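You operate a simulated robot arm through the tools that you are given. There is no shell and no other tool. Be economical: measure what you need, move in short steps, check, and stop when the job is done.

You are at the controls of a simulated robot arm. One attempt, no reset.

JOB
Put things in order on the door side of the work table. At the end: the green bottle (marked "CALM") stands where the clear measuring cup stood; the white lint pad stands on top of the brown cedar block; the clear measuring cup stands where the white shine can stood; the white shine can from the door side of the work table is in the teal tray (marked "FOILS"); the blue duster stands where the green bottle stood; whatever was shut is shut again. Leave all else as you found it, and nothing knocked over.

The check looks at the end state, three seconds after you hand in, the way a careful person would. Anything else that was tipped, shoved, dropped, spilled or broken makes it a failure.

ROBOT AND FRAMES
A 7-joint arm with a two-finger parallel gripper, fixed in place. Base frame: the origin is at the foot of the arm, x ahead of it, y to its left, z up; the work surface is at about z = 0.78. Lengths are in m, angles in degrees, forces in N, time in s.
With the tool pointing down near the work surface it reaches from about 0.3 to 0.7 m from the base axis. Its first joint turns from -66.0 to 66.0 degrees. Payload 1.57 kg.
The TCP is the grasp point between the finger pads, 0.03 m short of the fingertips. In the tool frame z runs along the fingers and y along their closing line. The gripper opens to 0.11 m. The fingers are 0.024 m wide and 0.012 m thick; the gripper's body (0.048 by 0.112 m) begins 0.078 m behind the TCP.
Orientation is that of the tool frame in the base frame, as a unit quaternion [x, y, z, w]. With the fingers straight down and closing along the base's y, the tool's x points along the base's -x, its y along +y and its z along -z.

CONTROLS
- The arm moves only by the tool servo_tool. Its argument "rows" is one flat list of numbers, 7 for each row, row after row: the gripper command, from -1 (fully open) to 1 (shut), values between in proportion, then the shift along the base's x, y, z in units of 20 mm (1.0 is 20 mm), then the turn, a rotation vector about the base's x, y, z in units of 5 degrees (1.0 is 5 degrees). In form: [grip, x, y, z, wx, wy, wz, grip, x, y, z, wx, wy, wz, ...]. A call has 1 to 8 rows; each row shifts and turns the commanded pose from where the row before left it. A call with a number of a shift or a turn outside -1 to 1 is refused whole. Each row takes 0.2 s and may step no farther than 0.05 m and 8.6 degrees from the row before; otherwise, or with a gripper value out of range, the whole call is refused. A pose out of reach is approached as far as the arm can. The call stops where the force on the tool passes 40 N (or 10 N more than at its start, if that is more) or the arm is blocked; 0.2 s more then pass. The fingers move at their own pace (about 0.108 m/s each) and stop on an object; they squeeze with about 28 N. The grip force told is the motor's: it shows also when the fingers shut on nothing. Time passes only in rows, and 0.2 s behind the last, so rows that do not move let the fingers close. It gives the time, the measured TCP pose, the force on the tool (base axes), the opening and the grip force at its end, in the units of the frame above (readings bear some noise).
- Cameras (640 x 400 px; columns grow to the right, rows downward): "scene" is fixed at [0.1658, -0.4045, 1.3831]; the picture's right is [0.69, -0.72, 0.00], its down [-0.54, -0.52, -0.66] and it looks along [0.47, 0.46, -0.75] (base axes); focal length 318 px, centre (320, 200). "wrist" rides on the gripper at [0.07, 0.016, -0.141] in the tool frame; the picture's right is [-0.23, 0.97, 0.00], its down [-0.85, -0.20, -0.48] and it looks along [-0.47, -0.11, 0.88] (tool axes); focal length 222 px, centre (320, 200). There is no depth. A picture from a camera that has moved, and an enlarged one, comes with that camera's place and axes in the base frame and with its lens.
- get_image(camera): a new picture of that camera. It takes no simulated time.
- zoom(camera, box): a new picture of the part [left, top, right, bottom] of that camera's present view, enlarged. It takes no simulated time.
- hand_in(): hands the job in; it is judged then, once.

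Go step by step. Nothing tells you positions but the pictures and the camera data: compare them with the known pose of the tool, close in by small moves and look again before you grip or let go. The budget is 120 turns and 68 pictures, counting those below and the enlarged ones. Unless the task says otherwise, let go and move clear before handing in, and close with one line.

The tools are called as name(argument=value, ...) on one line, values as JSON. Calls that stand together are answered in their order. servo_tool: Moves the arm, as the interface text tells. Its arguments: {"type":"object","properties":{"rows":{"type":"array","items":{"type":"number"}}},"required":["rows"]} The other tools are called the same way: get_image (camera) takes a picture; zoom (camera, box) takes an enlarged picture of a part of a camera's view; hand_in () hands the job in.

At the start:

```text
time: 0.0
tool_pos: [0.401, -0.1252, 1.1238]
tool_rot: [0.0, 1.0, 0.0, 0.0]
contact_force: [0.1, 0.3, 0.2]
opening: 0.1101
grip_force: 0.0
```

scene: 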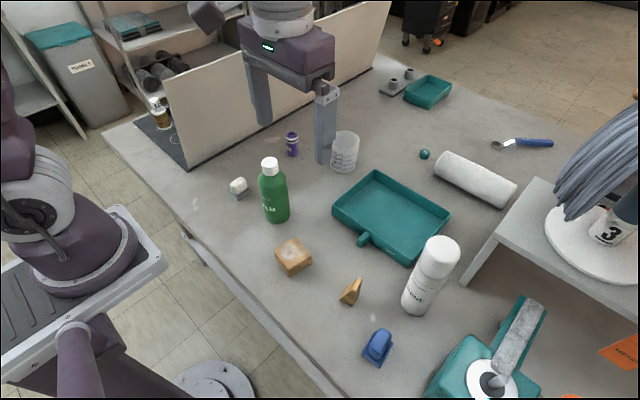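
wrist: 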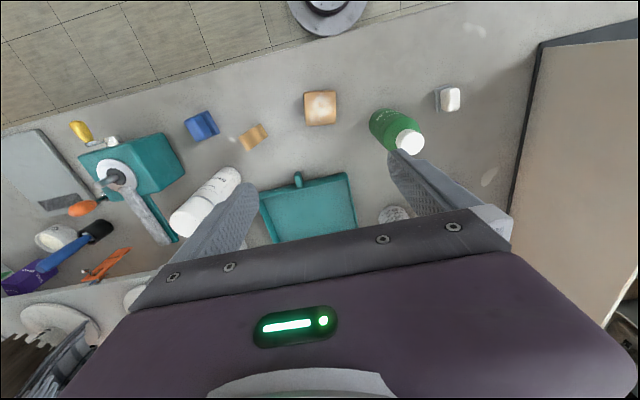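

I see the green bottle, measuring cup, teal tray, shine can, cedar block, lint pad (small white), and the blue duster on the table. I'll enlarge parts to measure them.

zoom(camera="scene", box=[220, 120, 380, 220])

zoom(camera="scene", box=[260, 220, 420, 320])

zoom(camera="scene", box=[340, 220, 580, 370])

```text
4.00 times, centred on (300, 170) of scene
camera zoom: at [0.1658, -0.4045, 1.3831], right [0.69, -0.72, 0.0], down [-0.54, -0.52, -0.66], along [0.47, 0.46, -0.75], focal length 1272 px, centre (400, 320)
```

zoom: 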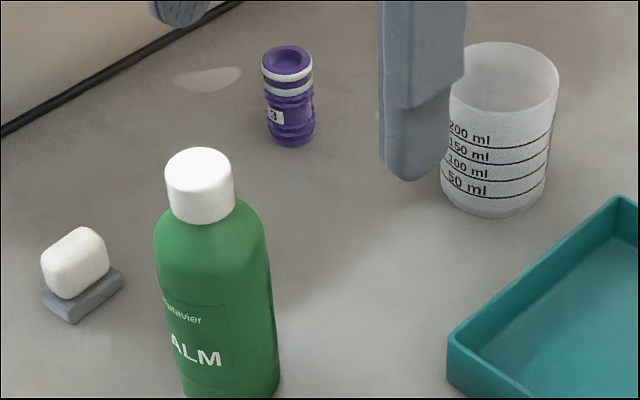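

```text
4.00 times, centred on (340, 270) of scene
camera zoom: at [0.1658, -0.4045, 1.3831], right [0.69, -0.72, 0.0], down [-0.54, -0.52, -0.66], along [0.47, 0.46, -0.75], focal length 1272 px, centre (240, -80)
```

zoom: 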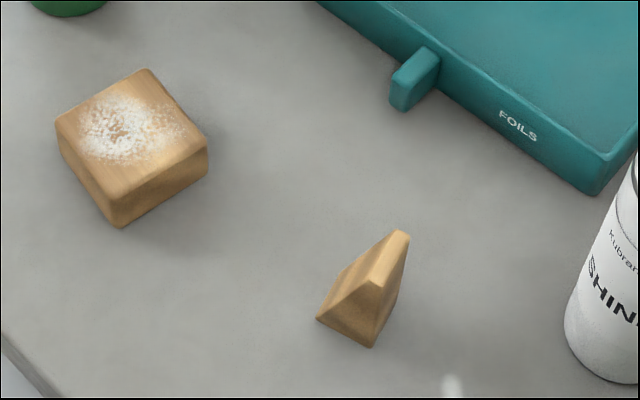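

```text
2.67 times, centred on (460, 295) of scene
camera zoom: at [0.1658, -0.4045, 1.3831], right [0.69, -0.72, 0.0], down [-0.54, -0.52, -0.66], along [0.47, 0.46, -0.75], focal length 848 px, centre (-53, -53)
```

zoom: 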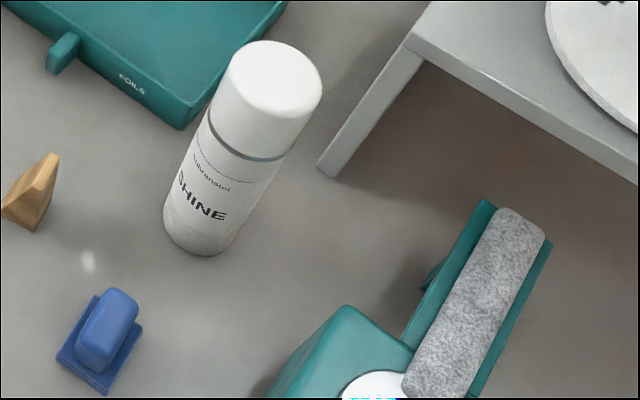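

The can stands at about (0.483, -0.36), 0.19 tall, and the tray's centre is at about (0.61, -0.20). I move toward the can first and then look with the wrist camera.

servo_tool(rows=[-1, 0.5, -1, -0.3, 0, 0, 0, -1, 0.5, -1, -0.3, 0, 0, 0, -1, 0.5, -1, -0.3, 0, 0, 0, -1, 0.5, -1, -0.3, 0, 0, 0, -1, 0.5, -1, -0.3, 0, 0, 0, -1, 0.5, -1, -0.3, 0, 0, 0, -1, 0.5, -1, -0.3, 0, 0, 0, -1, 0.5, -1, -0.3, 0, 0, 0])

get_image(camera="wrist")

get_image(camera="scene")

```text
time: 1.8
tool_pos: [0.4781, -0.2851, 1.0761]
tool_rot: [0.001, 1.0, 0.0, 0.0]
contact_force: [-0.3, 0.1, 0.0]
opening: 0.1099
grip_force: 0.1
```

```text
62 pictures are left
camera wrist: at [0.4097, -0.2692, 1.217], right [0.23, 0.97, 0.0], down [0.85, -0.2, 0.48], along [0.47, -0.11, -0.88], focal length 222 px, centre (320, 200)
```

wrist: 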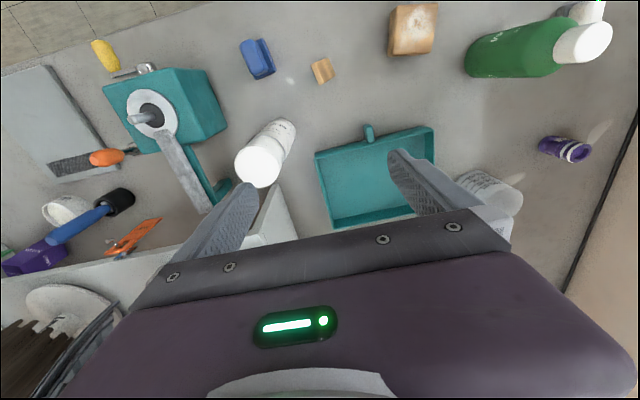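

```text
61 pictures are left
```

scene: 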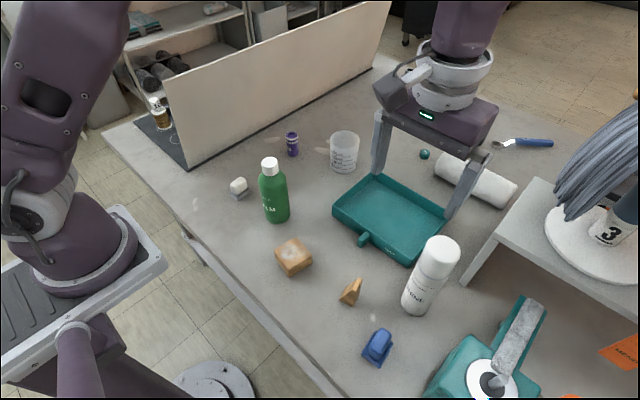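

The wrist view puts the can's cap at about (0.480, -0.359), which agrees with the scene view. I move over it and lower a little.

servo_tool(rows=[-1, 0.04, -0.92, 0, 0, 0, 0, -1, 0.04, -0.92, 0, 0, 0, 0, -1, 0.04, -0.92, 0, 0, 0, 0, -1, 0.04, -0.92, 0, 0, 0, 0, -1, 0, 0, -0.9, 0, 0, 0, -1, 0, 0, -0.9, 0, 0, 0, -1, 0, 0, -0.9, 0, 0, 0])

get_image(camera="wrist")

```text
time: 3.4
tool_pos: [0.4819, -0.3593, 1.0212]
tool_rot: [0.0, 1.0, 0.0, 0.0]
contact_force: [0.9, -0.5, -0.1]
opening: 0.1101
grip_force: 0.1
```

```text
60 pictures are left
camera wrist: at [0.4134, -0.3434, 1.1619], right [0.23, 0.97, 0.0], down [0.85, -0.2, 0.48], along [0.47, -0.11, -0.88], focal length 222 px, centre (320, 200)
```

wrist: 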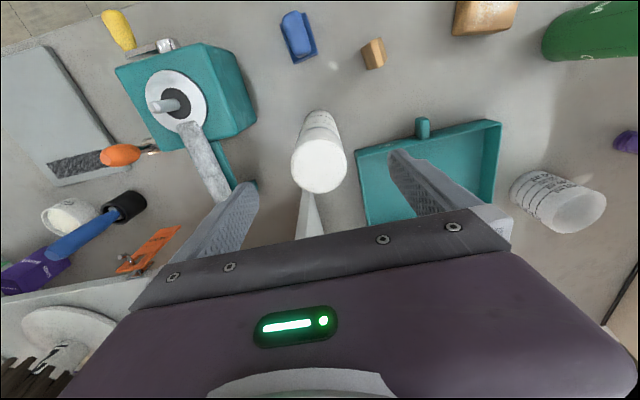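

The cap is centred between the fingers. I lower to the grasp height and close.

servo_tool(rows=[-1, -0.1, 0, -1, 0, 0, 0, -1, 0, 0, -1, 0, 0, 0, -1, 0, 0, -1, 0, 0, 0, -1, 0, 0, -1, 0, 0, 0, -1, 0, 0, -1, 0, 0, 0, -1, 0, 0, -1, 0, 0, 0])

servo_tool(rows=[1, 0, 0, 0, 0, 0, 0, 1, 0, 0, 0, 0, 0, 0, 1, 0, 0, 0, 0, 0, 0, 1, 0, 0, 0, 0, 0, 0])

servo_tool(rows=[1, 0, 0, 0.5, 0, 0, 0, 1, 0, 0, 0.5, 0, 0, 0, 1, 0, 0, 0.5, 0, 0, 0, 1, 0, 0, 0.5, 0, 0, 0])

get_image(camera="scene")

```text
time: 4.8
tool_pos: [0.4818, -0.3616, 0.9018]
tool_rot: [0.001, 1.0, 0.0, 0.0]
contact_force: [0.0, 0.6, 3.3]
opening: 0.1101
grip_force: 0.1
```

```text
time: 5.8
tool_pos: [0.4817, -0.3618, 0.9006]
tool_rot: [0.0, 1.0, 0.0, 0.0]
contact_force: [-0.7, 4.0, 4.2]
opening: 0.053
grip_force: 27.7
```

```text
time: 6.8
tool_pos: [0.4824, -0.3601, 0.9436]
tool_rot: [0.0, 1.0, -0.001, -0.001]
contact_force: [0.0, 0.4, -1.6]
opening: 0.0512
grip_force: 28.3
```

```text
59 pictures are left
```

scene: 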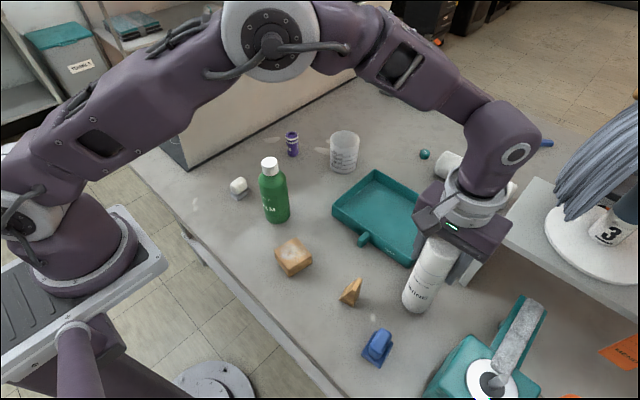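

The can seems gripped, but I need to see whether it actually lifted.

zoom(camera="scene", box=[360, 180, 520, 340])

get_image(camera="wrist")

```text
2.50 times, centred on (440, 260) of scene
camera zoom: at [0.1658, -0.4045, 1.3831], right [0.69, -0.72, 0.0], down [-0.54, -0.52, -0.66], along [0.47, 0.46, -0.75], focal length 795 px, centre (20, 50)
```

zoom: 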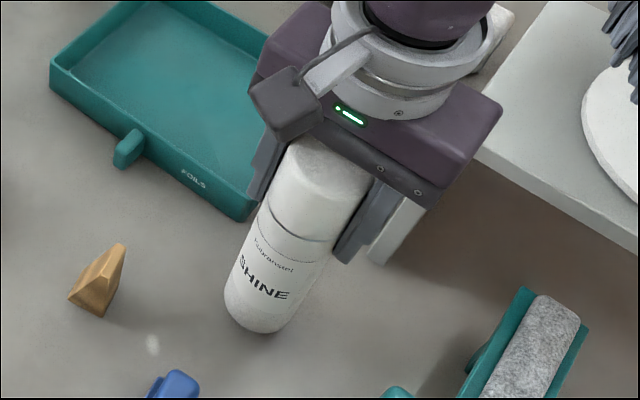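

```text
57 pictures are left
camera wrist: at [0.4133, -0.343, 1.0845], right [0.23, 0.97, 0.0], down [0.86, -0.2, 0.48], along [0.47, -0.11, -0.88], focal length 222 px, centre (320, 200)
```

wrist: 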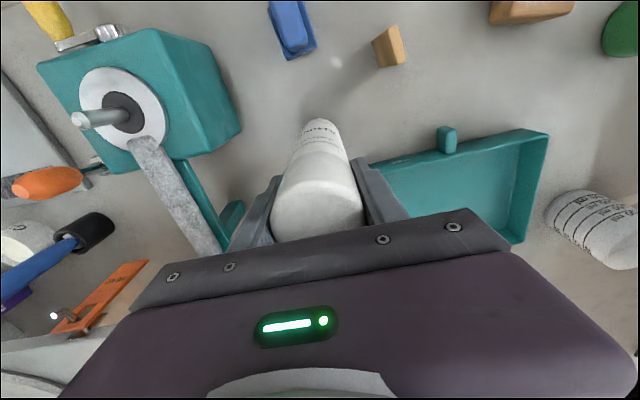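

The can slipped in the fingers: its cap is still at about 0.97 in height. I go back down, open, and check that it still stands upright.

servo_tool(rows=[1, 0, 0, -0.5, 0, 0, 0, 1, 0, 0, -0.5, 0, 0, 0, 1, 0, 0, -0.5, 0, 0, 0, 1, 0, 0, -0.5, 0, 0, 0])

servo_tool(rows=[-1, 0, 0, 0, 0, 0, 0, -1, 0, 0, 0, 0, 0, 0, -1, 0, 0, 0, 0, 0, 0])

get_image(camera="wrist")

zoom(camera="scene", box=[360, 180, 520, 340])

```text
time: 7.5
tool_pos: [0.483, -0.3595, 0.9269]
tool_rot: [-0.001, 1.0, -0.003, 0.003]
contact_force: [-1.2, 1.5, 8.1]
opening: 0.0514
grip_force: 28.3
stopped in row 3: the force on the tool passed its limit (the readings are from after the stop); the commanded pose is now the measured one
```

```text
time: 8.3
tool_pos: [0.4834, -0.3609, 0.9259]
tool_rot: [0.0, 1.0, -0.004, 0.002]
contact_force: [-0.2, 0.0, 1.0]
opening: 0.1101
grip_force: 0.0
```

```text
56 pictures are left
camera wrist: at [0.4136, -0.343, 1.067], right [0.23, 0.97, -0.01], down [0.85, -0.2, 0.48], along [0.47, -0.12, -0.87], focal length 222 px, centre (320, 200)
```

wrist: 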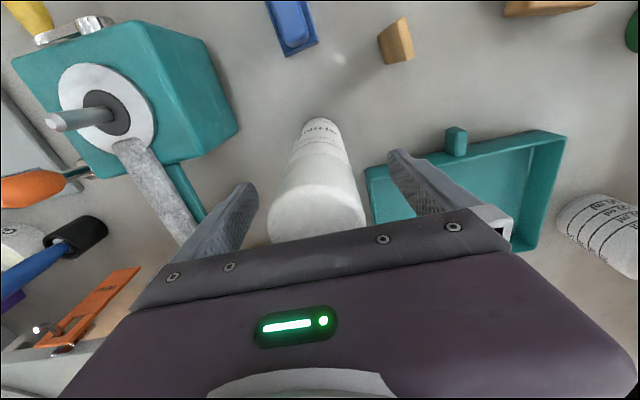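

```text
2.50 times, centred on (440, 260) of scene
camera zoom: at [0.1658, -0.4045, 1.3831], right [0.69, -0.72, 0.0], down [-0.54, -0.52, -0.66], along [0.47, 0.46, -0.75], focal length 795 px, centre (20, 50)
```

zoom: 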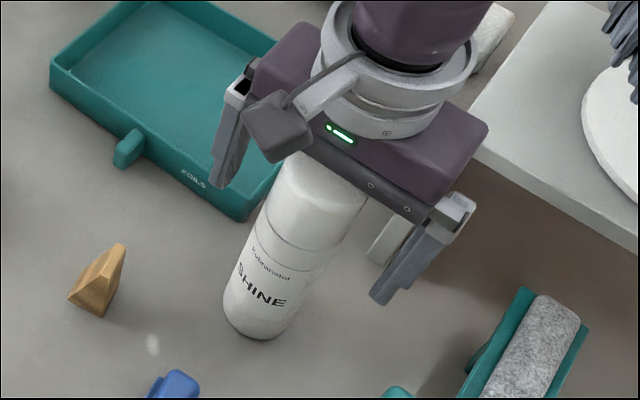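

The can stands fine, and gripping it on the cap held at this height. I regrip here and lift slowly.

servo_tool(rows=[1, 0, 0, 0, 0, 0, 0, 1, 0, 0, 0, 0, 0, 0, 1, 0, 0, 0, 0, 0, 0, 1, 0, 0, 0, 0, 0, 0])

servo_tool(rows=[1, 0, 0, 0.25, 0, 0, 0, 1, 0, 0, 0.25, 0, 0, 0, 1, 0, 0, 0.25, 0, 0, 0, 1, 0, 0, 0.25, 0, 0, 0, 1, 0, 0, 0.25, 0, 0, 0, 1, 0, 0, 0.25, 0, 0, 0, 1, 0, 0, 0.25, 0, 0, 0, 1, 0, 0, 0.25, 0, 0, 0])

zoom(camera="scene", box=[360, 180, 520, 340])

```text
time: 9.3
tool_pos: [0.4829, -0.3608, 0.9261]
tool_rot: [0.001, 1.0, -0.003, 0.002]
contact_force: [-0.1, 2.8, 2.2]
opening: 0.0512
grip_force: 28.3
```

```text
time: 11.1
tool_pos: [0.4831, -0.3602, 0.9662]
tool_rot: [0.0, 1.0, -0.004, 0.004]
contact_force: [0.1, -0.5, -1.5]
opening: 0.0515
grip_force: 28.4
```

```text
2.50 times, centred on (440, 260) of scene
camera zoom: at [0.1658, -0.4045, 1.3831], right [0.69, -0.72, 0.0], down [-0.54, -0.52, -0.66], along [0.47, 0.46, -0.75], focal length 795 px, centre (20, 50)
```

zoom: 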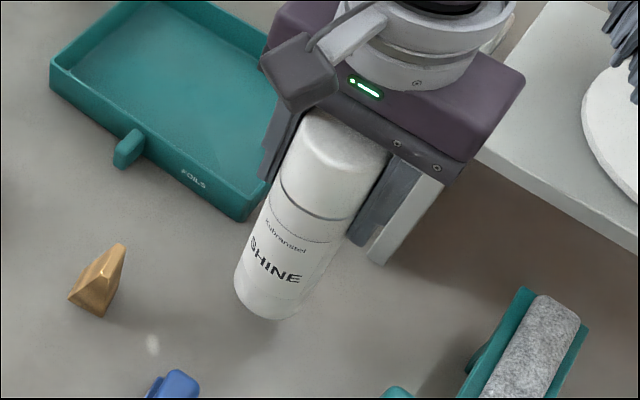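

The can is now held and lifted 4 cm. I raise it further and carry it over the tray's centre.

servo_tool(rows=[1, 0, 0, 0.5, 0, 0, 0, 1, 0, 0, 0.8, 0, 0, 0, 1, 0, 0, 0.8, 0, 0, 0, 1, 0, 0.3, 0.4, 0, 0, 0])

servo_tool(rows=[1, 0.4, 0.5, 0, 0, 0, 0, 1, 0.8, 0.95, 0, 0, 0, 0, 1, 0.85, 1, 0, 0, 0, 0, 1, 0.85, 1, 0, 0, 0, 0, 1, 0.85, 1, 0, 0, 0, 0, 1, 0.85, 1, 0, 0, 0, 0, 1, 0.85, 1, 0, 0, 0, 0, 1, 0.5, 0.85, 0, 0, 0, 0])

get_image(camera="scene")

get_image(camera="wrist")

```text
time: 12.1
tool_pos: [0.4857, -0.3542, 1.0158]
tool_rot: [-0.001, 1.0, -0.003, 0.002]
contact_force: [-0.8, 0.0, -2.1]
opening: 0.0511
grip_force: 28.4
```

```text
time: 13.9
tool_pos: [0.601, -0.2072, 1.016]
tool_rot: [-0.001, 1.0, -0.004, 0.003]
contact_force: [0.1, 0.5, -1.2]
opening: 0.0512
grip_force: 27.9
```

```text
53 pictures are left
```

scene: 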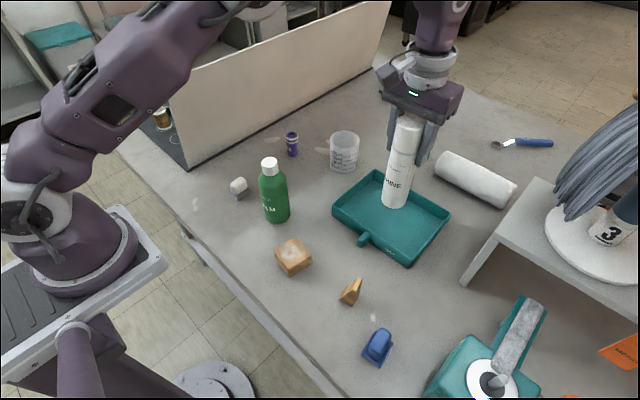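

```text
52 pictures are left
camera wrist: at [0.5319, -0.1893, 1.1578], right [0.23, 0.97, -0.01], down [0.85, -0.2, 0.48], along [0.47, -0.12, -0.87], focal length 222 px, centre (320, 200)
```

wrist: 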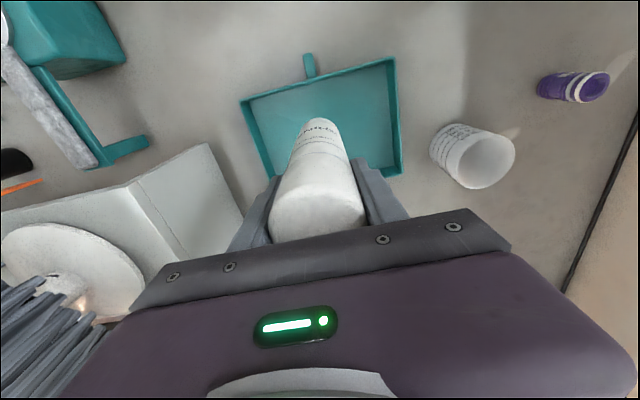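

The can hangs over the tray's middle. I lower it in, slowing near the floor.

servo_tool(rows=[1, 0, 0, -0.8, 0, 0, 0, 1, 0, 0, -0.8, 0, 0, 0, 1, 0, 0, -0.8, 0, 0, 0, 1, 0, 0, -0.8, 0, 0, 0, 1, 0, 0, -0.4, 0, 0, 0, 1, 0, 0, -0.2, 0, 0, 0, 1, 0, 0, -0.15, 0, 0, 0, 1, 0, 0, 0, 0, 0, 0])

servo_tool(rows=[1, 0, 0, -0.08, 0, 0, 0, 1, 0, 0, 0, 0, 0, 0])

servo_tool(rows=[1, 0, 0, -0.08, 0, 0, 0, 1, 0, 0, 0, 0, 0, 0])

zoom(camera="scene", box=[320, 110, 480, 270])

```text
time: 15.7
tool_pos: [0.6028, -0.2073, 0.9368]
tool_rot: [0.001, 1.0, -0.004, 0.003]
contact_force: [0.1, -0.3, -1.5]
opening: 0.0511
grip_force: 28.2
```

```text
time: 16.3
tool_pos: [0.6023, -0.2068, 0.9343]
tool_rot: [0.001, 1.0, -0.004, 0.002]
contact_force: [-0.5, -0.4, -1.8]
opening: 0.0509
grip_force: 27.9
```

```text
time: 16.9
tool_pos: [0.6029, -0.2071, 0.9342]
tool_rot: [0.0, 1.0, -0.003, 0.002]
contact_force: [0.1, 0.2, -1.6]
opening: 0.0511
grip_force: 27.5
```

```text
2.50 times, centred on (400, 190) of scene
camera zoom: at [0.1658, -0.4045, 1.3831], right [0.69, -0.72, 0.0], down [-0.54, -0.52, -0.66], along [0.47, 0.46, -0.75], focal length 795 px, centre (120, 225)
```

zoom: 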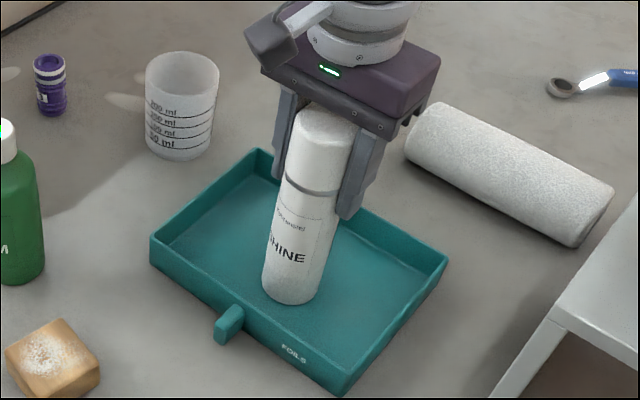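

It still hangs a few millimetres clear of the tray floor. I keep lowering by small steps.

servo_tool(rows=[1, 0, 0, -0.1, 0, 0, 0, 1, 0, 0, -0.1, 0, 0, 0, 1, 0, 0, 0, 0, 0, 0])

servo_tool(rows=[1, 0, 0, -0.1, 0, 0, 0, 1, 0, 0, 0, 0, 0, 0])

```text
time: 17.7
tool_pos: [0.6039, -0.2084, 0.9315]
tool_rot: [0.0, 1.0, -0.004, 0.005]
contact_force: [-0.8, 1.0, 28.3]
opening: 0.0509
grip_force: 27.8
```

```text
time: 18.1
tool_pos: [0.6051, -0.2074, 0.9312]
tool_rot: [0.0, 1.0, -0.005, 0.006]
contact_force: [-1.8, 2.0, 11.5]
opening: 0.0511
grip_force: 28.3
stopped in row 1: the force on the tool passed its limit (the readings are from after the stop); the commanded pose is now the measured one
```

The can rests on the tray floor. I release it and rise straight up.

servo_tool(rows=[-1, 0, 0, 0, 0, 0, 0, -1, 0, 0, 0, 0, 0, 0, -1, 0, 0, 0, 0, 0, 0, -1, 0, 0, 0.6, 0, 0, 0, -1, 0, 0, 1, 0, 0, 0, -1, 0, 0, 1, 0, 0, 0, -1, 0, 0, 1, 0, 0, 0, -1, 0, 0, 1, 0, 0, 0])

get_image(camera="scene")

get_image(camera="wrist")

```text
time: 19.9
tool_pos: [0.6048, -0.2077, 1.022]
tool_rot: [0.001, 1.0, -0.005, 0.005]
contact_force: [0.5, 0.4, 0.5]
opening: 0.1101
grip_force: 0.1
```

```text
50 pictures are left
```

scene: 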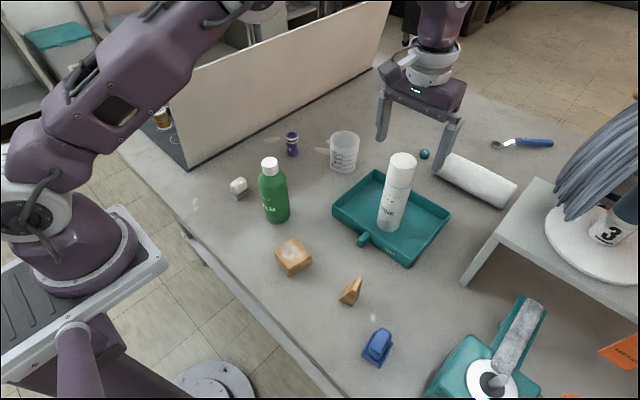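

```text
49 pictures are left
camera wrist: at [0.5346, -0.1902, 1.1622], right [0.23, 0.97, -0.01], down [0.85, -0.19, 0.49], along [0.47, -0.12, -0.87], focal length 222 px, centre (320, 200)
```

wrist: 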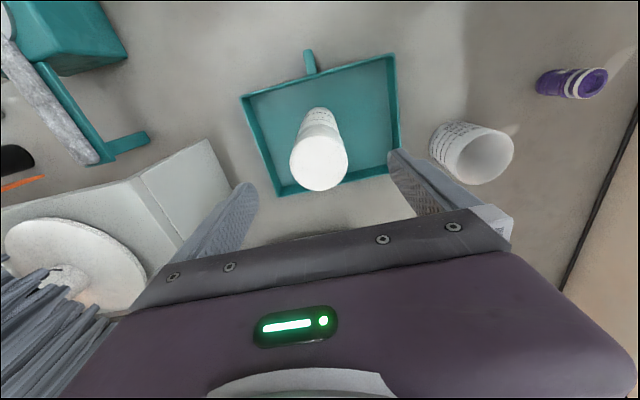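

The can stands in the tray. Next comes the measuring cup, at about (0.674, -0.003); I move above it.

servo_tool(rows=[-1, 0.2, 0.8, 0.3, 0, 0, 0, -1, 0.4, 1, 0, 0, 0, 0, -1, 0.4, 1, 0, 0, 0, 0, -1, 0.45, 1, 0, 0, 0, 0, -1, 0.45, 1, 0, 0, 0, 0, -1, 0.45, 1, 0, 0, 0, 0, -1, 0.45, 1, 0, 0, 0, 0, -1, 0.45, 1, 0, 0, 0, 0])

servo_tool(rows=[-1, 0, 1, 0, 0, 0, 0, -1, 0, 1, 0, 0, 0, 0, -1, 0, 0.4, -0.5, 0, 0, 0])

get_image(camera="wrist")

```text
time: 21.7
tool_pos: [0.669, -0.0502, 1.0267]
tool_rot: [0.0, 1.0, -0.005, 0.004]
contact_force: [0.6, 1.0, -0.5]
opening: 0.1101
grip_force: 0.0
```

```text
time: 22.5
tool_pos: [0.6698, -0.0032, 1.0179]
tool_rot: [0.001, 1.0, -0.004, 0.004]
contact_force: [0.6, -0.7, 0.0]
opening: 0.1101
grip_force: 0.1
```

```text
48 pictures are left
camera wrist: at [0.5985, 0.0149, 1.1579], right [0.23, 0.97, -0.01], down [0.85, -0.2, 0.49], along [0.48, -0.12, -0.87], focal length 222 px, centre (320, 200)
```

wrist: 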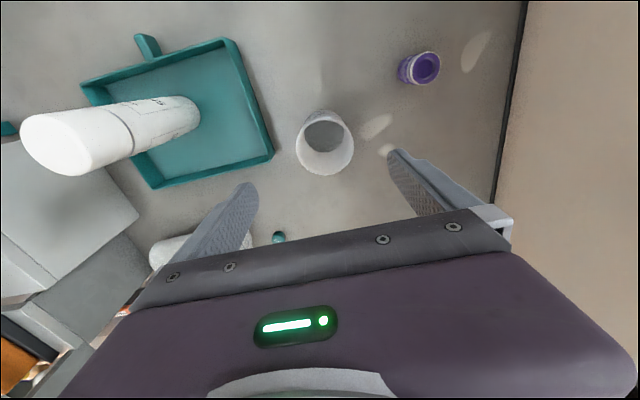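

The cup is at about (0.677, 0.001) with its rim at 0.878. I line up and go down around it.

servo_tool(rows=[-1, 0.35, 0.2, -0.5, 0, 0, 0, -1, 0, 0, -1, 0, 0, 0, -1, 0, 0, -1, 0, 0, 0, -1, 0, 0, -1, 0, 0, 0, -1, 0, 0, -1, 0, 0, 0, -1, 0, 0, -1, 0, 0, 0])

get_image(camera="wrist")

```text
time: 23.9
tool_pos: [0.6761, -0.0002, 0.9086]
tool_rot: [0.0, 1.0, -0.004, 0.005]
contact_force: [-0.2, 0.9, 0.4]
opening: 0.1098
grip_force: 0.1
```

```text
47 pictures are left
camera wrist: at [0.6056, 0.0177, 1.0484], right [0.23, 0.97, -0.01], down [0.85, -0.19, 0.49], along [0.48, -0.12, -0.87], focal length 222 px, centre (320, 200)
```

wrist: 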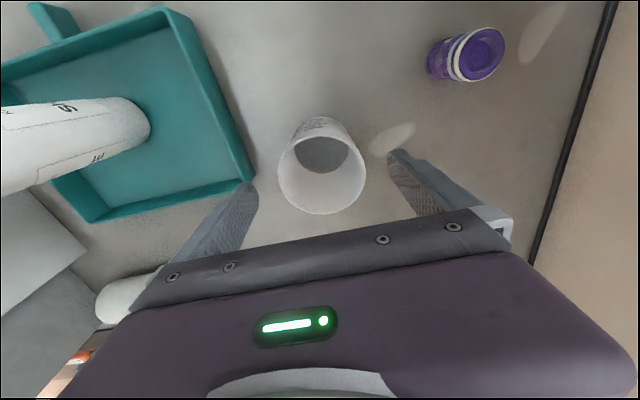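

The cup sits well between the fingers. I lower 6 cm, grip, and lift a little as a test.

servo_tool(rows=[-1, 0, 0.1, -1, 0, 0, 0, -1, 0, 0, -1, 0, 0, 0, -1, 0, 0, -1, 0, 0, 0, 1, 0, 0, 0, 0, 0, 0, 1, 0, 0, 0, 0, 0, 0, 1, 0, 0, 0, 0, 0, 0, 1, 0, 0, 0, 0, 0, 0])

servo_tool(rows=[1, 0, 0, 0.25, 0, 0, 0, 1, 0, 0, 0.25, 0, 0, 0, 1, 0, 0, 0.25, 0, 0, 0, 1, 0, 0, 0.5, 0, 0, 0, 1, 0, 0, 0.5, 0, 0, 0, 1, 0, 0, 0.5, 0, 0, 0])

zoom(camera="scene", box=[260, 70, 420, 230])

```text
time: 25.5
tool_pos: [0.6755, 0.0036, 0.8483]
tool_rot: [0.0, 1.0, -0.004, 0.005]
contact_force: [0.6, -0.2, -0.4]
opening: 0.0722
grip_force: 28.0
```

```text
time: 26.9
tool_pos: [0.6753, 0.0021, 0.8935]
tool_rot: [0.0, 1.0, -0.004, 0.005]
contact_force: [0.1, 0.0, -0.8]
opening: 0.0722
grip_force: 28.0
```

```text
2.50 times, centred on (340, 150) of scene
camera zoom: at [0.1658, -0.4045, 1.3831], right [0.69, -0.72, 0.0], down [-0.54, -0.52, -0.66], along [0.47, 0.46, -0.75], focal length 795 px, centre (270, 325)
```

zoom: 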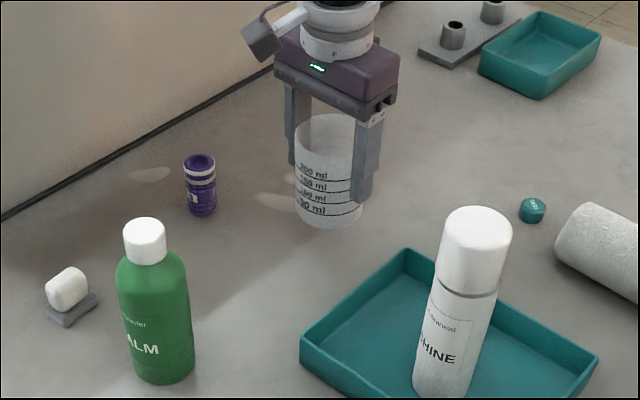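

The cup is held and lifted. I raise it above all the objects and carry it to the can's old place at (0.481, -0.359).

servo_tool(rows=[1, 0, 0, 0.8, 0, 0, 0, 1, 0, 0, 1, 0, 0, 0, 1, 0, 0, 1, 0, 0, 0, 1, 0, 0, 1, 0, 0, 0, 1, 0, 0, 1, 0, 0, 0, 1, 0, 0, 1, 0, 0, 0, 1, 0, 0, 1, 0, 0, 0, 1, 0, 0, 1, 0, 0, 0])

servo_tool(rows=[1, -0.3, -0.5, 0.9, 0, 0, 0, 1, -0.53, -1, 0, 0, 0, 0, 1, -0.53, -1, 0, 0, 0, 0, 1, -0.53, -1, 0, 0, 0, 0, 1, -0.53, -1, 0, 0, 0, 0, 1, -0.53, -1, 0, 0, 0, 0, 1, -0.53, -1, 0, 0, 0, 0, 1, -0.53, -1, 0, 0, 0, 0])

servo_tool(rows=[1, -0.53, -1, 0, 0, 0, 0, 1, -0.53, -1, 0, 0, 0, 0, 1, -0.53, -1, 0, 0, 0, 0, 1, -0.53, -1, 0, 0, 0, 0, 1, -0.53, -1, 0, 0, 0, 0, 1, -0.53, -1, 0, 0, 0, 0, 1, -0.53, -1, 0, 0, 0, 0, 1, -0.53, -1, 0, 0, 0, 0])

get_image(camera="scene")

```text
time: 28.7
tool_pos: [0.6752, 0.0031, 1.0497]
tool_rot: [0.0, 1.0, -0.005, 0.005]
contact_force: [-0.2, -1.2, 0.1]
opening: 0.072
grip_force: 28.0
```

```text
time: 30.5
tool_pos: [0.5975, -0.1485, 1.0692]
tool_rot: [-0.001, 1.0, -0.005, 0.005]
contact_force: [0.4, -0.4, -1.2]
opening: 0.0721
grip_force: 28.7
```

```text
time: 32.3
tool_pos: [0.5094, -0.3093, 1.0671]
tool_rot: [0.0, 1.0, -0.005, 0.005]
contact_force: [0.9, 0.1, 0.3]
opening: 0.0723
grip_force: 28.2
```

```text
45 pictures are left
```

scene: 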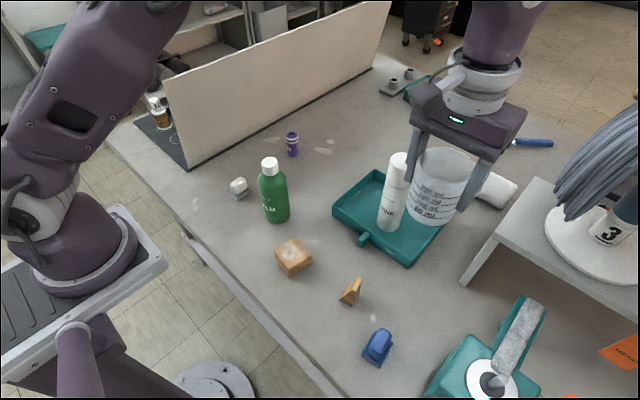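

I finish the sideways move and start lowering at the old can place.

servo_tool(rows=[1, -0.5, -0.9, 0, 0, 0, 0, 1, -0.5, -0.9, 0, 0, 0, 0, 1, -0.4, -0.7, 0, 0, 0, 0, 1, 0, 0, -0.8, 0, 0, 0, 1, 0, 0, -1, 0, 0, 0, 1, 0, 0, -1, 0, 0, 0, 1, 0, 0, -1, 0, 0, 0, 1, 0, 0, -1, 0, 0, 0])

servo_tool(rows=[1, 0, 0, -1, 0, 0, 0, 1, 0, 0, -1, 0, 0, 0, 1, 0, 0, -1, 0, 0, 0, 1, 0, 0, -1, 0, 0, 0, 1, 0, 0, 0, 0, 0, 0])

get_image(camera="wrist")

get_image(camera="scene")

```text
time: 34.1
tool_pos: [0.4841, -0.3586, 0.9692]
tool_rot: [0.0, 1.0, -0.004, 0.005]
contact_force: [-0.5, 0.1, 0.1]
opening: 0.0717
grip_force: 28.1
```

```text
time: 35.3
tool_pos: [0.4832, -0.3591, 0.8901]
tool_rot: [0.001, 1.0, -0.004, 0.006]
contact_force: [0.0, -0.7, -0.2]
opening: 0.072
grip_force: 28.2
```

```text
44 pictures are left
camera wrist: at [0.4134, -0.3412, 1.0305], right [0.23, 0.97, -0.01], down [0.85, -0.19, 0.49], along [0.48, -0.12, -0.87], focal length 222 px, centre (320, 200)
```

wrist: 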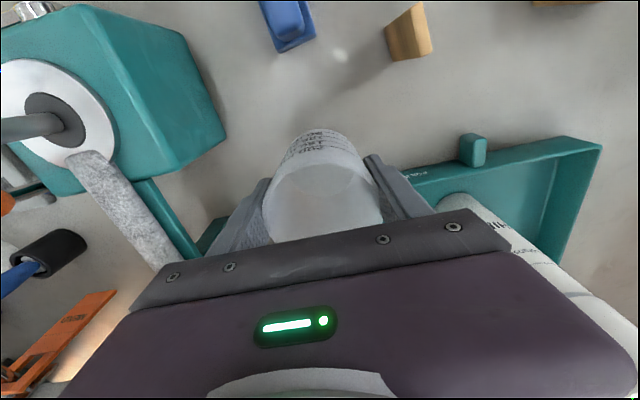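

```text
43 pictures are left
```

scene: 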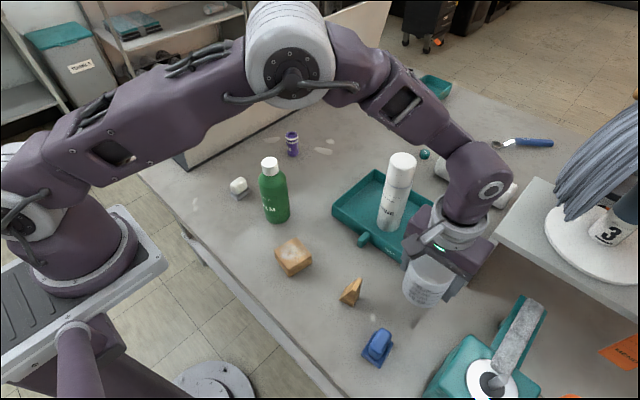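

Clear all round. I lower the cup to the surface, slowing at the end.

servo_tool(rows=[1, -0.08, 0, -0.8, 0, 0, 0, 1, 0, 0, -0.7, 0, 0, 0, 1, 0, 0, -0.4, 0, 0, 0, 1, 0, 0, -0.08, 0, 0, 0, 1, 0, 0, 0, 0, 0, 0])

servo_tool(rows=[1, 0, 0, -0.1, 0, 0, 0, 1, 0, 0, 0, 0, 0, 0])

```text
time: 36.5
tool_pos: [0.4817, -0.3593, 0.8505]
tool_rot: [0.0, 1.0, -0.005, 0.005]
contact_force: [0.1, 0.7, -0.3]
opening: 0.072
grip_force: 27.9
```

```text
time: 37.1
tool_pos: [0.4829, -0.3577, 0.8498]
tool_rot: [0.0, 1.0, -0.004, 0.005]
contact_force: [-0.1, 0.5, -0.6]
opening: 0.072
grip_force: 27.8
```

servo_tool(rows=[1, 0, 0, -0.1, 0, 0, 0, 1, 0, 0, 0, 0, 0, 0])

```text
time: 37.7
tool_pos: [0.4831, -0.3588, 0.8477]
tool_rot: [0.0, 1.0, -0.004, 0.005]
contact_force: [0.0, -0.9, 0.0]
opening: 0.0719
grip_force: 28.6
```

servo_tool(rows=[1, 0, 0, -0.08, 0, 0, 0, 1, 0, 0, 0, 0, 0, 0])

```text
time: 38.3
tool_pos: [0.4817, -0.358, 0.8477]
tool_rot: [0.0, 1.0, -0.005, 0.006]
contact_force: [0.2, -1.1, 13.5]
opening: 0.0716
grip_force: 27.6
```

The cup touches the surface. I let go and rise.

servo_tool(rows=[-1, 0, 0, 0, 0, 0, 0, -1, 0, 0, 0, 0, 0, 0, -1, 0, 0, 0, 0, 0, 0, -1, 0, 0, 0.6, 0, 0, 0, -1, 0, 0, 1, 0, 0, 0, -1, 0, 0, 1, 0, 0, 0, -1, 0, 0, 1, 0, 0, 0, -1, 0, 0, 1, 0, 0, 0])

servo_tool(rows=[-1, 0, 0, 1, 0, 0, 0, -1, 0, 0, 1, 0, 0, 0, -1, 0, 0, 1, 0, 0, 0, -1, 0, 0, 1, 0, 0, 0, -1, 0, 0.5, 1, 0, 0, 0, -1, 0, 1, 0, 0, 0, 0, -1, -0.1, 1, 0, 0, 0, 0, -1, -0.1, 1, 0, 0, 0, 0])

get_image(camera="scene")

get_image(camera="wrist")

```text
time: 40.1
tool_pos: [0.483, -0.3574, 0.9404]
tool_rot: [-0.001, 1.0, -0.005, 0.005]
contact_force: [-0.7, 0.2, 0.0]
opening: 0.1101
grip_force: 0.1
```

```text
time: 41.9
tool_pos: [0.478, -0.2882, 1.038]
tool_rot: [0.0, 1.0, -0.004, 0.005]
contact_force: [0.6, -0.1, 0.2]
opening: 0.11
grip_force: 0.0
```

```text
42 pictures are left
```

scene: 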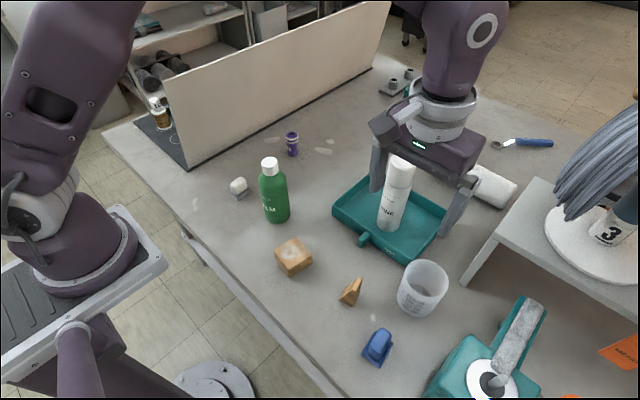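

```text
41 pictures are left
camera wrist: at [0.4078, -0.2713, 1.1787], right [0.23, 0.97, -0.01], down [0.85, -0.2, 0.49], along [0.47, -0.12, -0.87], focal length 222 px, centre (320, 200)
```

wrist: 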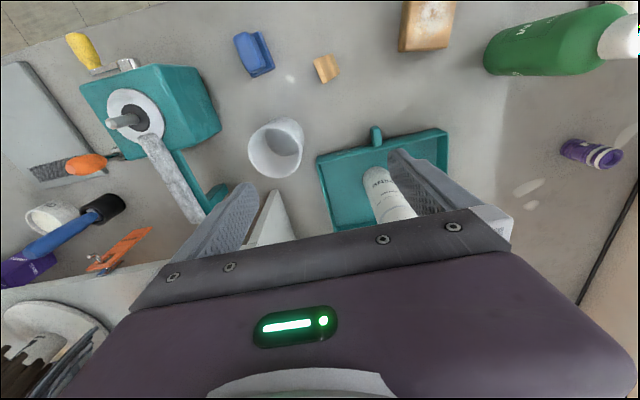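

The cup stands in its new place. Next I go toward the bottle at about (0.440, 0.008).

servo_tool(rows=[-1, -0.15, 1, 0.1, 0, 0, 0, -1, -0.15, 1, 0, 0, 0, 0, -1, -0.15, 1, 0, 0, 0, 0, -1, -0.15, 1, 0, 0, 0, 0, -1, -0.15, 1, 0, 0, 0, 0, -1, -0.15, 1, 0, 0, 0, 0, -1, -0.15, 1, 0, 0, 0, 0, -1, -0.1, 1, 0, 0, 0, 0])

servo_tool(rows=[-1, -0.13, 1, 0, 0, 0, 0, -1, -0.13, 1, 0, 0, 0, 0, -1, -0.13, 1, 0, 0, 0, 0, -1, -0.13, 1, 0, 0, 0, 0, -1, -0.13, 1, 0, 0, 0, 0, -1, -0.13, 1, 0, 0, 0, 0])

get_image(camera="wrist")

```text
time: 43.7
tool_pos: [0.4571, -0.1272, 1.0405]
tool_rot: [0.001, 1.0, -0.005, 0.005]
contact_force: [0.4, -0.2, 0.2]
opening: 0.1099
grip_force: 0.0
```

```text
time: 45.1
tool_pos: [0.4377, -0.0069, 1.0364]
tool_rot: [-0.001, 1.0, -0.005, 0.006]
contact_force: [1.0, 0.1, 0.0]
opening: 0.1101
grip_force: 0.1
```

```text
40 pictures are left
camera wrist: at [0.3676, 0.0099, 1.1772], right [0.23, 0.97, -0.01], down [0.85, -0.19, 0.49], along [0.48, -0.12, -0.87], focal length 222 px, centre (320, 200)
```

wrist: 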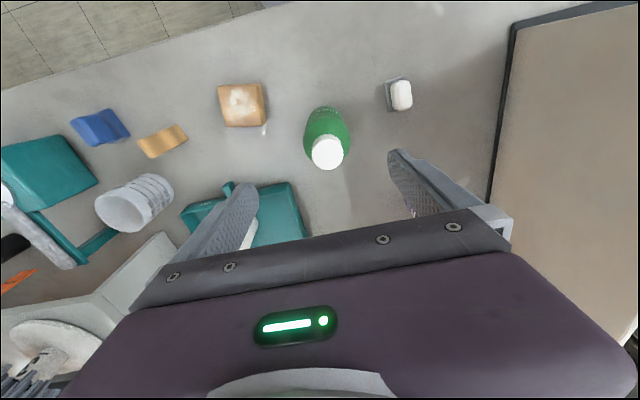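

The bottle is at about (0.439, 0.002) with its cap top at 0.952. I line up and go down to grip the body below the cap.

servo_tool(rows=[-1, 0.05, 0.45, -0.5, 0, 0, 0, -1, 0, 0, -1, 0, 0, 0, -1, 0, 0, -1, 0, 0, 0, -1, 0, 0, -1, 0, 0, 0])

get_image(camera="wrist")

```text
time: 46.1
tool_pos: [0.4391, 0.0015, 0.9715]
tool_rot: [0.0, 1.0, -0.005, 0.005]
contact_force: [-0.4, -0.8, -0.5]
opening: 0.11
grip_force: 0.1
```

```text
39 pictures are left
camera wrist: at [0.3686, 0.0189, 1.1114], right [0.23, 0.97, -0.01], down [0.85, -0.2, 0.49], along [0.48, -0.12, -0.87], focal length 222 px, centre (320, 200)
```

wrist: 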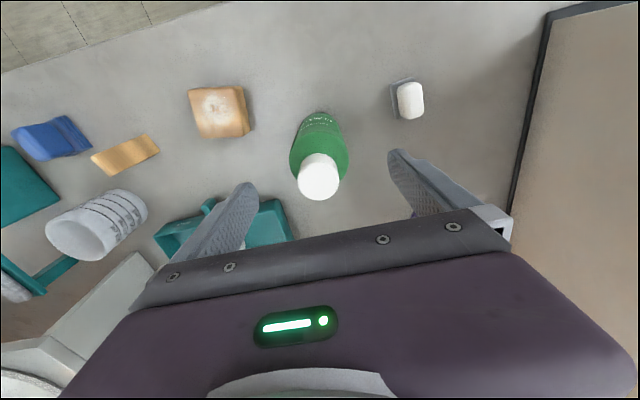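

servo_tool(rows=[-1, -0.1, 0, -1, 0, 0, 0, -1, 0, 0, -1, 0, 0, 0, -1, 0, 0, -1, 0, 0, 0, -1, 0, 0, -1, 0, 0, 0, -1, 0, 0, -0.55, 0, 0, 0])

servo_tool(rows=[1, 0, 0, 0, 0, 0, 0, 1, 0, 0, 0, 0, 0, 0, 1, 0, 0, 0, 0, 0, 0, 1, 0, 0, 0, 0, 0, 0])

servo_tool(rows=[1, 0, 0, 0.2, 0, 0, 0, 1, 0, 0, 0.2, 0, 0, 0, 1, 0, 0, 0.2, 0, 0, 0, 1, 0, 0, 0.2, 0, 0, 0, 1, 0, 0, 0.2, 0, 0, 0, 1, 0, 0, 0.2, 0, 0, 0, 1, 0, 0, 0.2, 0, 0, 0, 1, 0, 0, 0.2, 0, 0, 0])

zoom(camera="scene", box=[200, 100, 360, 260])

```text
time: 47.3
tool_pos: [0.4386, 0.0017, 0.8803]
tool_rot: [-0.001, 1.0, -0.004, 0.006]
contact_force: [-0.3, 0.3, -0.4]
opening: 0.1101
grip_force: 0.1
```

```text
time: 48.3
tool_pos: [0.4389, 0.0006, 0.88]
tool_rot: [0.001, 1.0, -0.005, 0.005]
contact_force: [-0.2, 0.1, -0.4]
opening: 0.0572
grip_force: 28.3
```

```text
time: 50.1
tool_pos: [0.44, 0.0027, 0.9122]
tool_rot: [-0.001, 1.0, -0.004, 0.005]
contact_force: [0.5, -0.1, -3.0]
opening: 0.0571
grip_force: 28.1
```

```text
2.50 times, centred on (280, 180) of scene
camera zoom: at [0.1658, -0.4045, 1.3831], right [0.69, -0.72, 0.0], down [-0.54, -0.52, -0.66], along [0.47, 0.46, -0.75], focal length 795 px, centre (420, 250)
```

zoom: 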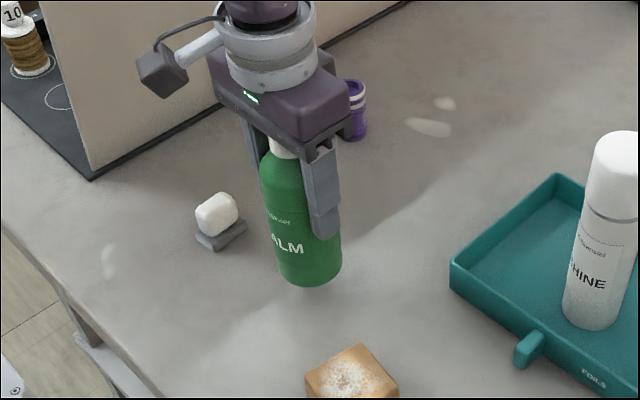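

The bottle is held and clear of the surface. I carry it straight ahead to the cup's old place at (0.676, 0.002).

servo_tool(rows=[1, 0.2, 0, 0.5, 0, 0, 0, 1, 0.7, 0, 0.5, 0, 0, 0, 1, 1, 0, 0, 0, 0, 0, 1, 1, 0, 0, 0, 0, 0, 1, 1, 0, 0, 0, 0, 0, 1, 1, 0, 0, 0, 0, 0, 1, 1, 0, 0, 0, 0, 0, 1, 1, 0, 0, 0, 0, 0])

servo_tool(rows=[1, 1, 0, 0, 0, 0, 0, 1, 1, 0, 0, 0, 0, 0, 1, 1, 0, 0, 0, 0, 0, 1, 1, 0, 0, 0, 0, 0, 1, 0.7, 0, 0, 0, 0, 0, 1, 0.2, 0, -0.5, 0, 0, 0, 1, 0, 0, -0.5, 0, 0, 0, 1, 0, 0, -0.5, 0, 0, 0])

get_image(camera="scene")

```text
time: 51.9
tool_pos: [0.5792, 0.0013, 0.9308]
tool_rot: [0.0, 1.0, -0.004, 0.006]
contact_force: [0.4, 0.5, -3.9]
opening: 0.0571
grip_force: 28.4
```

```text
time: 53.7
tool_pos: [0.6747, -0.0001, 0.9006]
tool_rot: [0.0, 1.0, -0.004, 0.006]
contact_force: [0.3, -0.3, -2.5]
opening: 0.0573
grip_force: 27.8
```

```text
37 pictures are left
```

scene: 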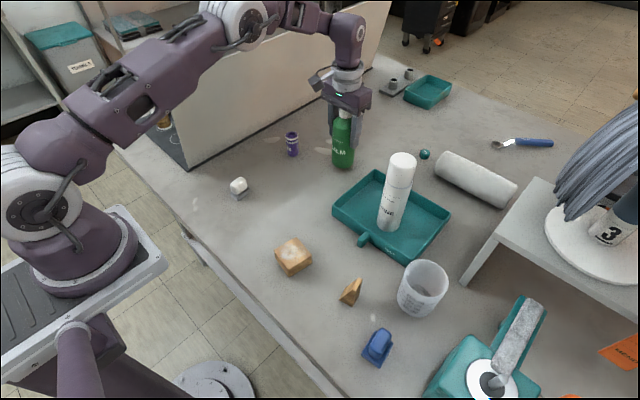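

Over the spot. I lower gently to contact.

servo_tool(rows=[1, 0.05, 0.1, -0.4, 0, 0, 0, 1, 0, 0, -0.4, 0, 0, 0, 1, 0, 0, -0.15, 0, 0, 0, 1, 0, 0, -0.05, 0, 0, 0, 1, 0, 0, 0, 0, 0, 0])

servo_tool(rows=[1, 0, 0, -0.08, 0, 0, 0, 1, 0, 0, 0, 0, 0, 0])

```text
time: 54.9
tool_pos: [0.674, 0.0024, 0.8817]
tool_rot: [0.0, 1.0, -0.005, 0.005]
contact_force: [-0.4, -0.7, -2.6]
opening: 0.0573
grip_force: 27.6
```

```text
time: 55.5
tool_pos: [0.6749, 0.0031, 0.8799]
tool_rot: [0.001, 1.0, -0.005, 0.006]
contact_force: [-2.2, 1.1, 6.3]
opening: 0.0571
grip_force: 28.1
```

The bottle touches down. I let go, rise above the cap, and head back toward the lint pad.

servo_tool(rows=[-1, 0, 0, 0, 0, 0, 0, -1, 0, 0, 0, 0, 0, 0, -1, 0, 0, 0, 0, 0, 0, -1, 0, 0, 0.6, 0, 0, 0, -1, 0, 0, 1, 0, 0, 0, -1, 0, 0, 1, 0, 0, 0, -1, 0, 0, 1, 0, 0, 0, -1, 0, 0, 1, 0, 0, 0])

servo_tool(rows=[-1, 0, 0, 1, 0, 0, 0, -1, 0, 0, 1, 0, 0, 0, -1, -1, 0, 0.5, 0, 0, 0, -1, -1, 0, 0, 0, 0, 0, -1, -1, 0, 0, 0, 0, 0, -1, -1, 0, 0, 0, 0, 0, -1, -1, 0, 0, 0, 0, 0, -1, -1, 0, 0, 0, 0, 0])

servo_tool(rows=[-1, -1, -0.4, -0.5, 0, 0, 0, -1, -1, -0.7, -0.5, 0, 0, 0, -1, -1, -1, -0.5, 0, 0, 0, -1, -1, -1, -0.5, 0, 0, 0, -1, -1, -1, -0.5, 0, 0, 0, -1, -0.5, -1, -0.5, 0, 0, 0, -1, -0.2, -1, -0.5, 0, 0, 0, -1, 0, -1, -0.5, 0, 0, 0])

get_image(camera="scene")

get_image(camera="wrist")

```text
time: 57.3
tool_pos: [0.6746, 0.0038, 0.9707]
tool_rot: [-0.001, 1.0, -0.004, 0.005]
contact_force: [0.2, -0.1, 0.5]
opening: 0.1099
grip_force: 0.1
```

```text
time: 59.1
tool_pos: [0.5545, 0.0042, 1.0208]
tool_rot: [-0.001, 1.0, -0.004, 0.005]
contact_force: [0.4, -0.2, -0.8]
opening: 0.1098
grip_force: 0.1
```

```text
time: 60.9
tool_pos: [0.4418, -0.1399, 0.942]
tool_rot: [-0.001, 1.0, -0.004, 0.005]
contact_force: [-0.6, 0.2, 0.9]
opening: 0.1103
grip_force: 0.0
```

```text
36 pictures are left
```

scene: 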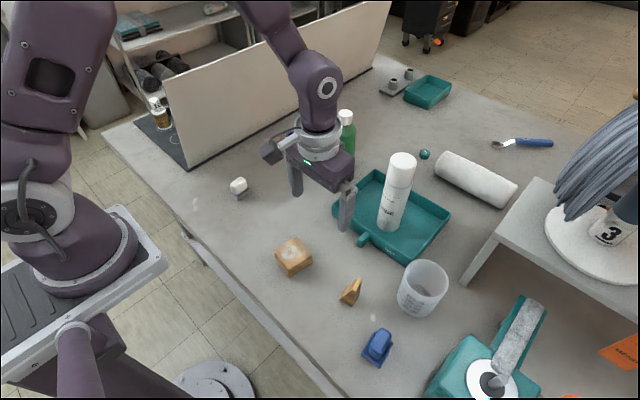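

```text
35 pictures are left
camera wrist: at [0.3708, -0.1224, 1.082], right [0.23, 0.97, -0.01], down [0.85, -0.19, 0.49], along [0.48, -0.12, -0.87], focal length 222 px, centre (320, 200)
```

wrist: 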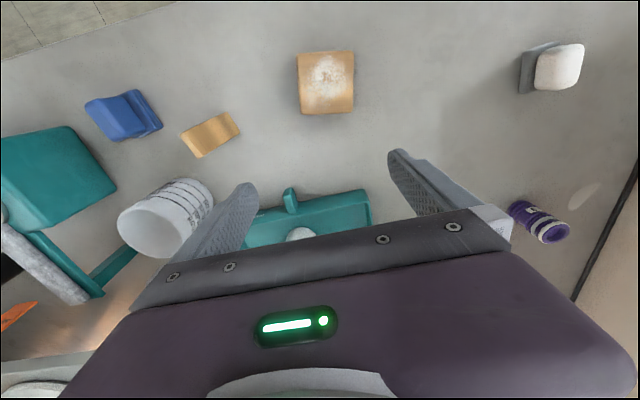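

The bottle is in place. Next I go to the blue duster at about (0.356, -0.355).

servo_tool(rows=[-1, -0.5, -1, 0, 0, 0, 0, -1, -0.5, -1, 0, 0, 0, 0, -1, -0.5, -1, 0, 0, 0, 0, -1, -0.5, -1, 0, 0, 0, 0, -1, -0.5, -1, 0, 0, 0, 0, -1, -0.5, -1, 0, 0, 0, 0, -1, -0.5, -1, 0, 0, 0, 0, -1, -0.5, -1, 0, 0, 0, 0])

servo_tool(rows=[-1, 0, -1, 0, 0, 0, 0, -1, 0, -1, 0, 0, 0, 0, -1, 0, -0.7, 0, 0, 0, 0])

get_image(camera="wrist")

```text
time: 62.7
tool_pos: [0.3621, -0.2997, 0.9403]
tool_rot: [0.0, 1.0, -0.005, 0.006]
contact_force: [0.0, 0.5, 0.1]
opening: 0.11
grip_force: 0.1
```

```text
time: 63.5
tool_pos: [0.3614, -0.3523, 0.9426]
tool_rot: [-0.002, 1.0, -0.005, 0.006]
contact_force: [0.1, -1.1, 1.1]
opening: 0.1101
grip_force: 0.2
```

```text
34 pictures are left
camera wrist: at [0.2911, -0.3353, 1.0823], right [0.23, 0.97, -0.01], down [0.85, -0.19, 0.49], along [0.48, -0.12, -0.87], focal length 222 px, centre (320, 200)
```

wrist: 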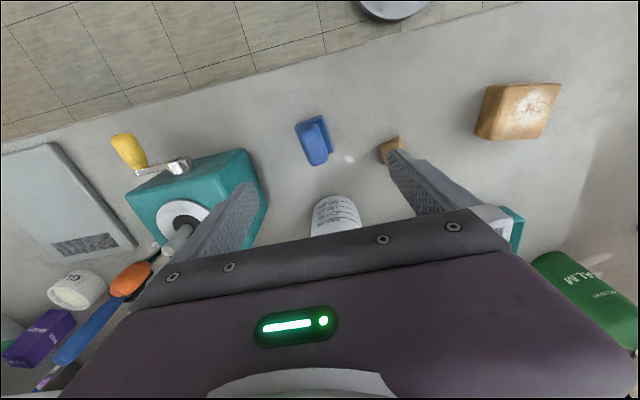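

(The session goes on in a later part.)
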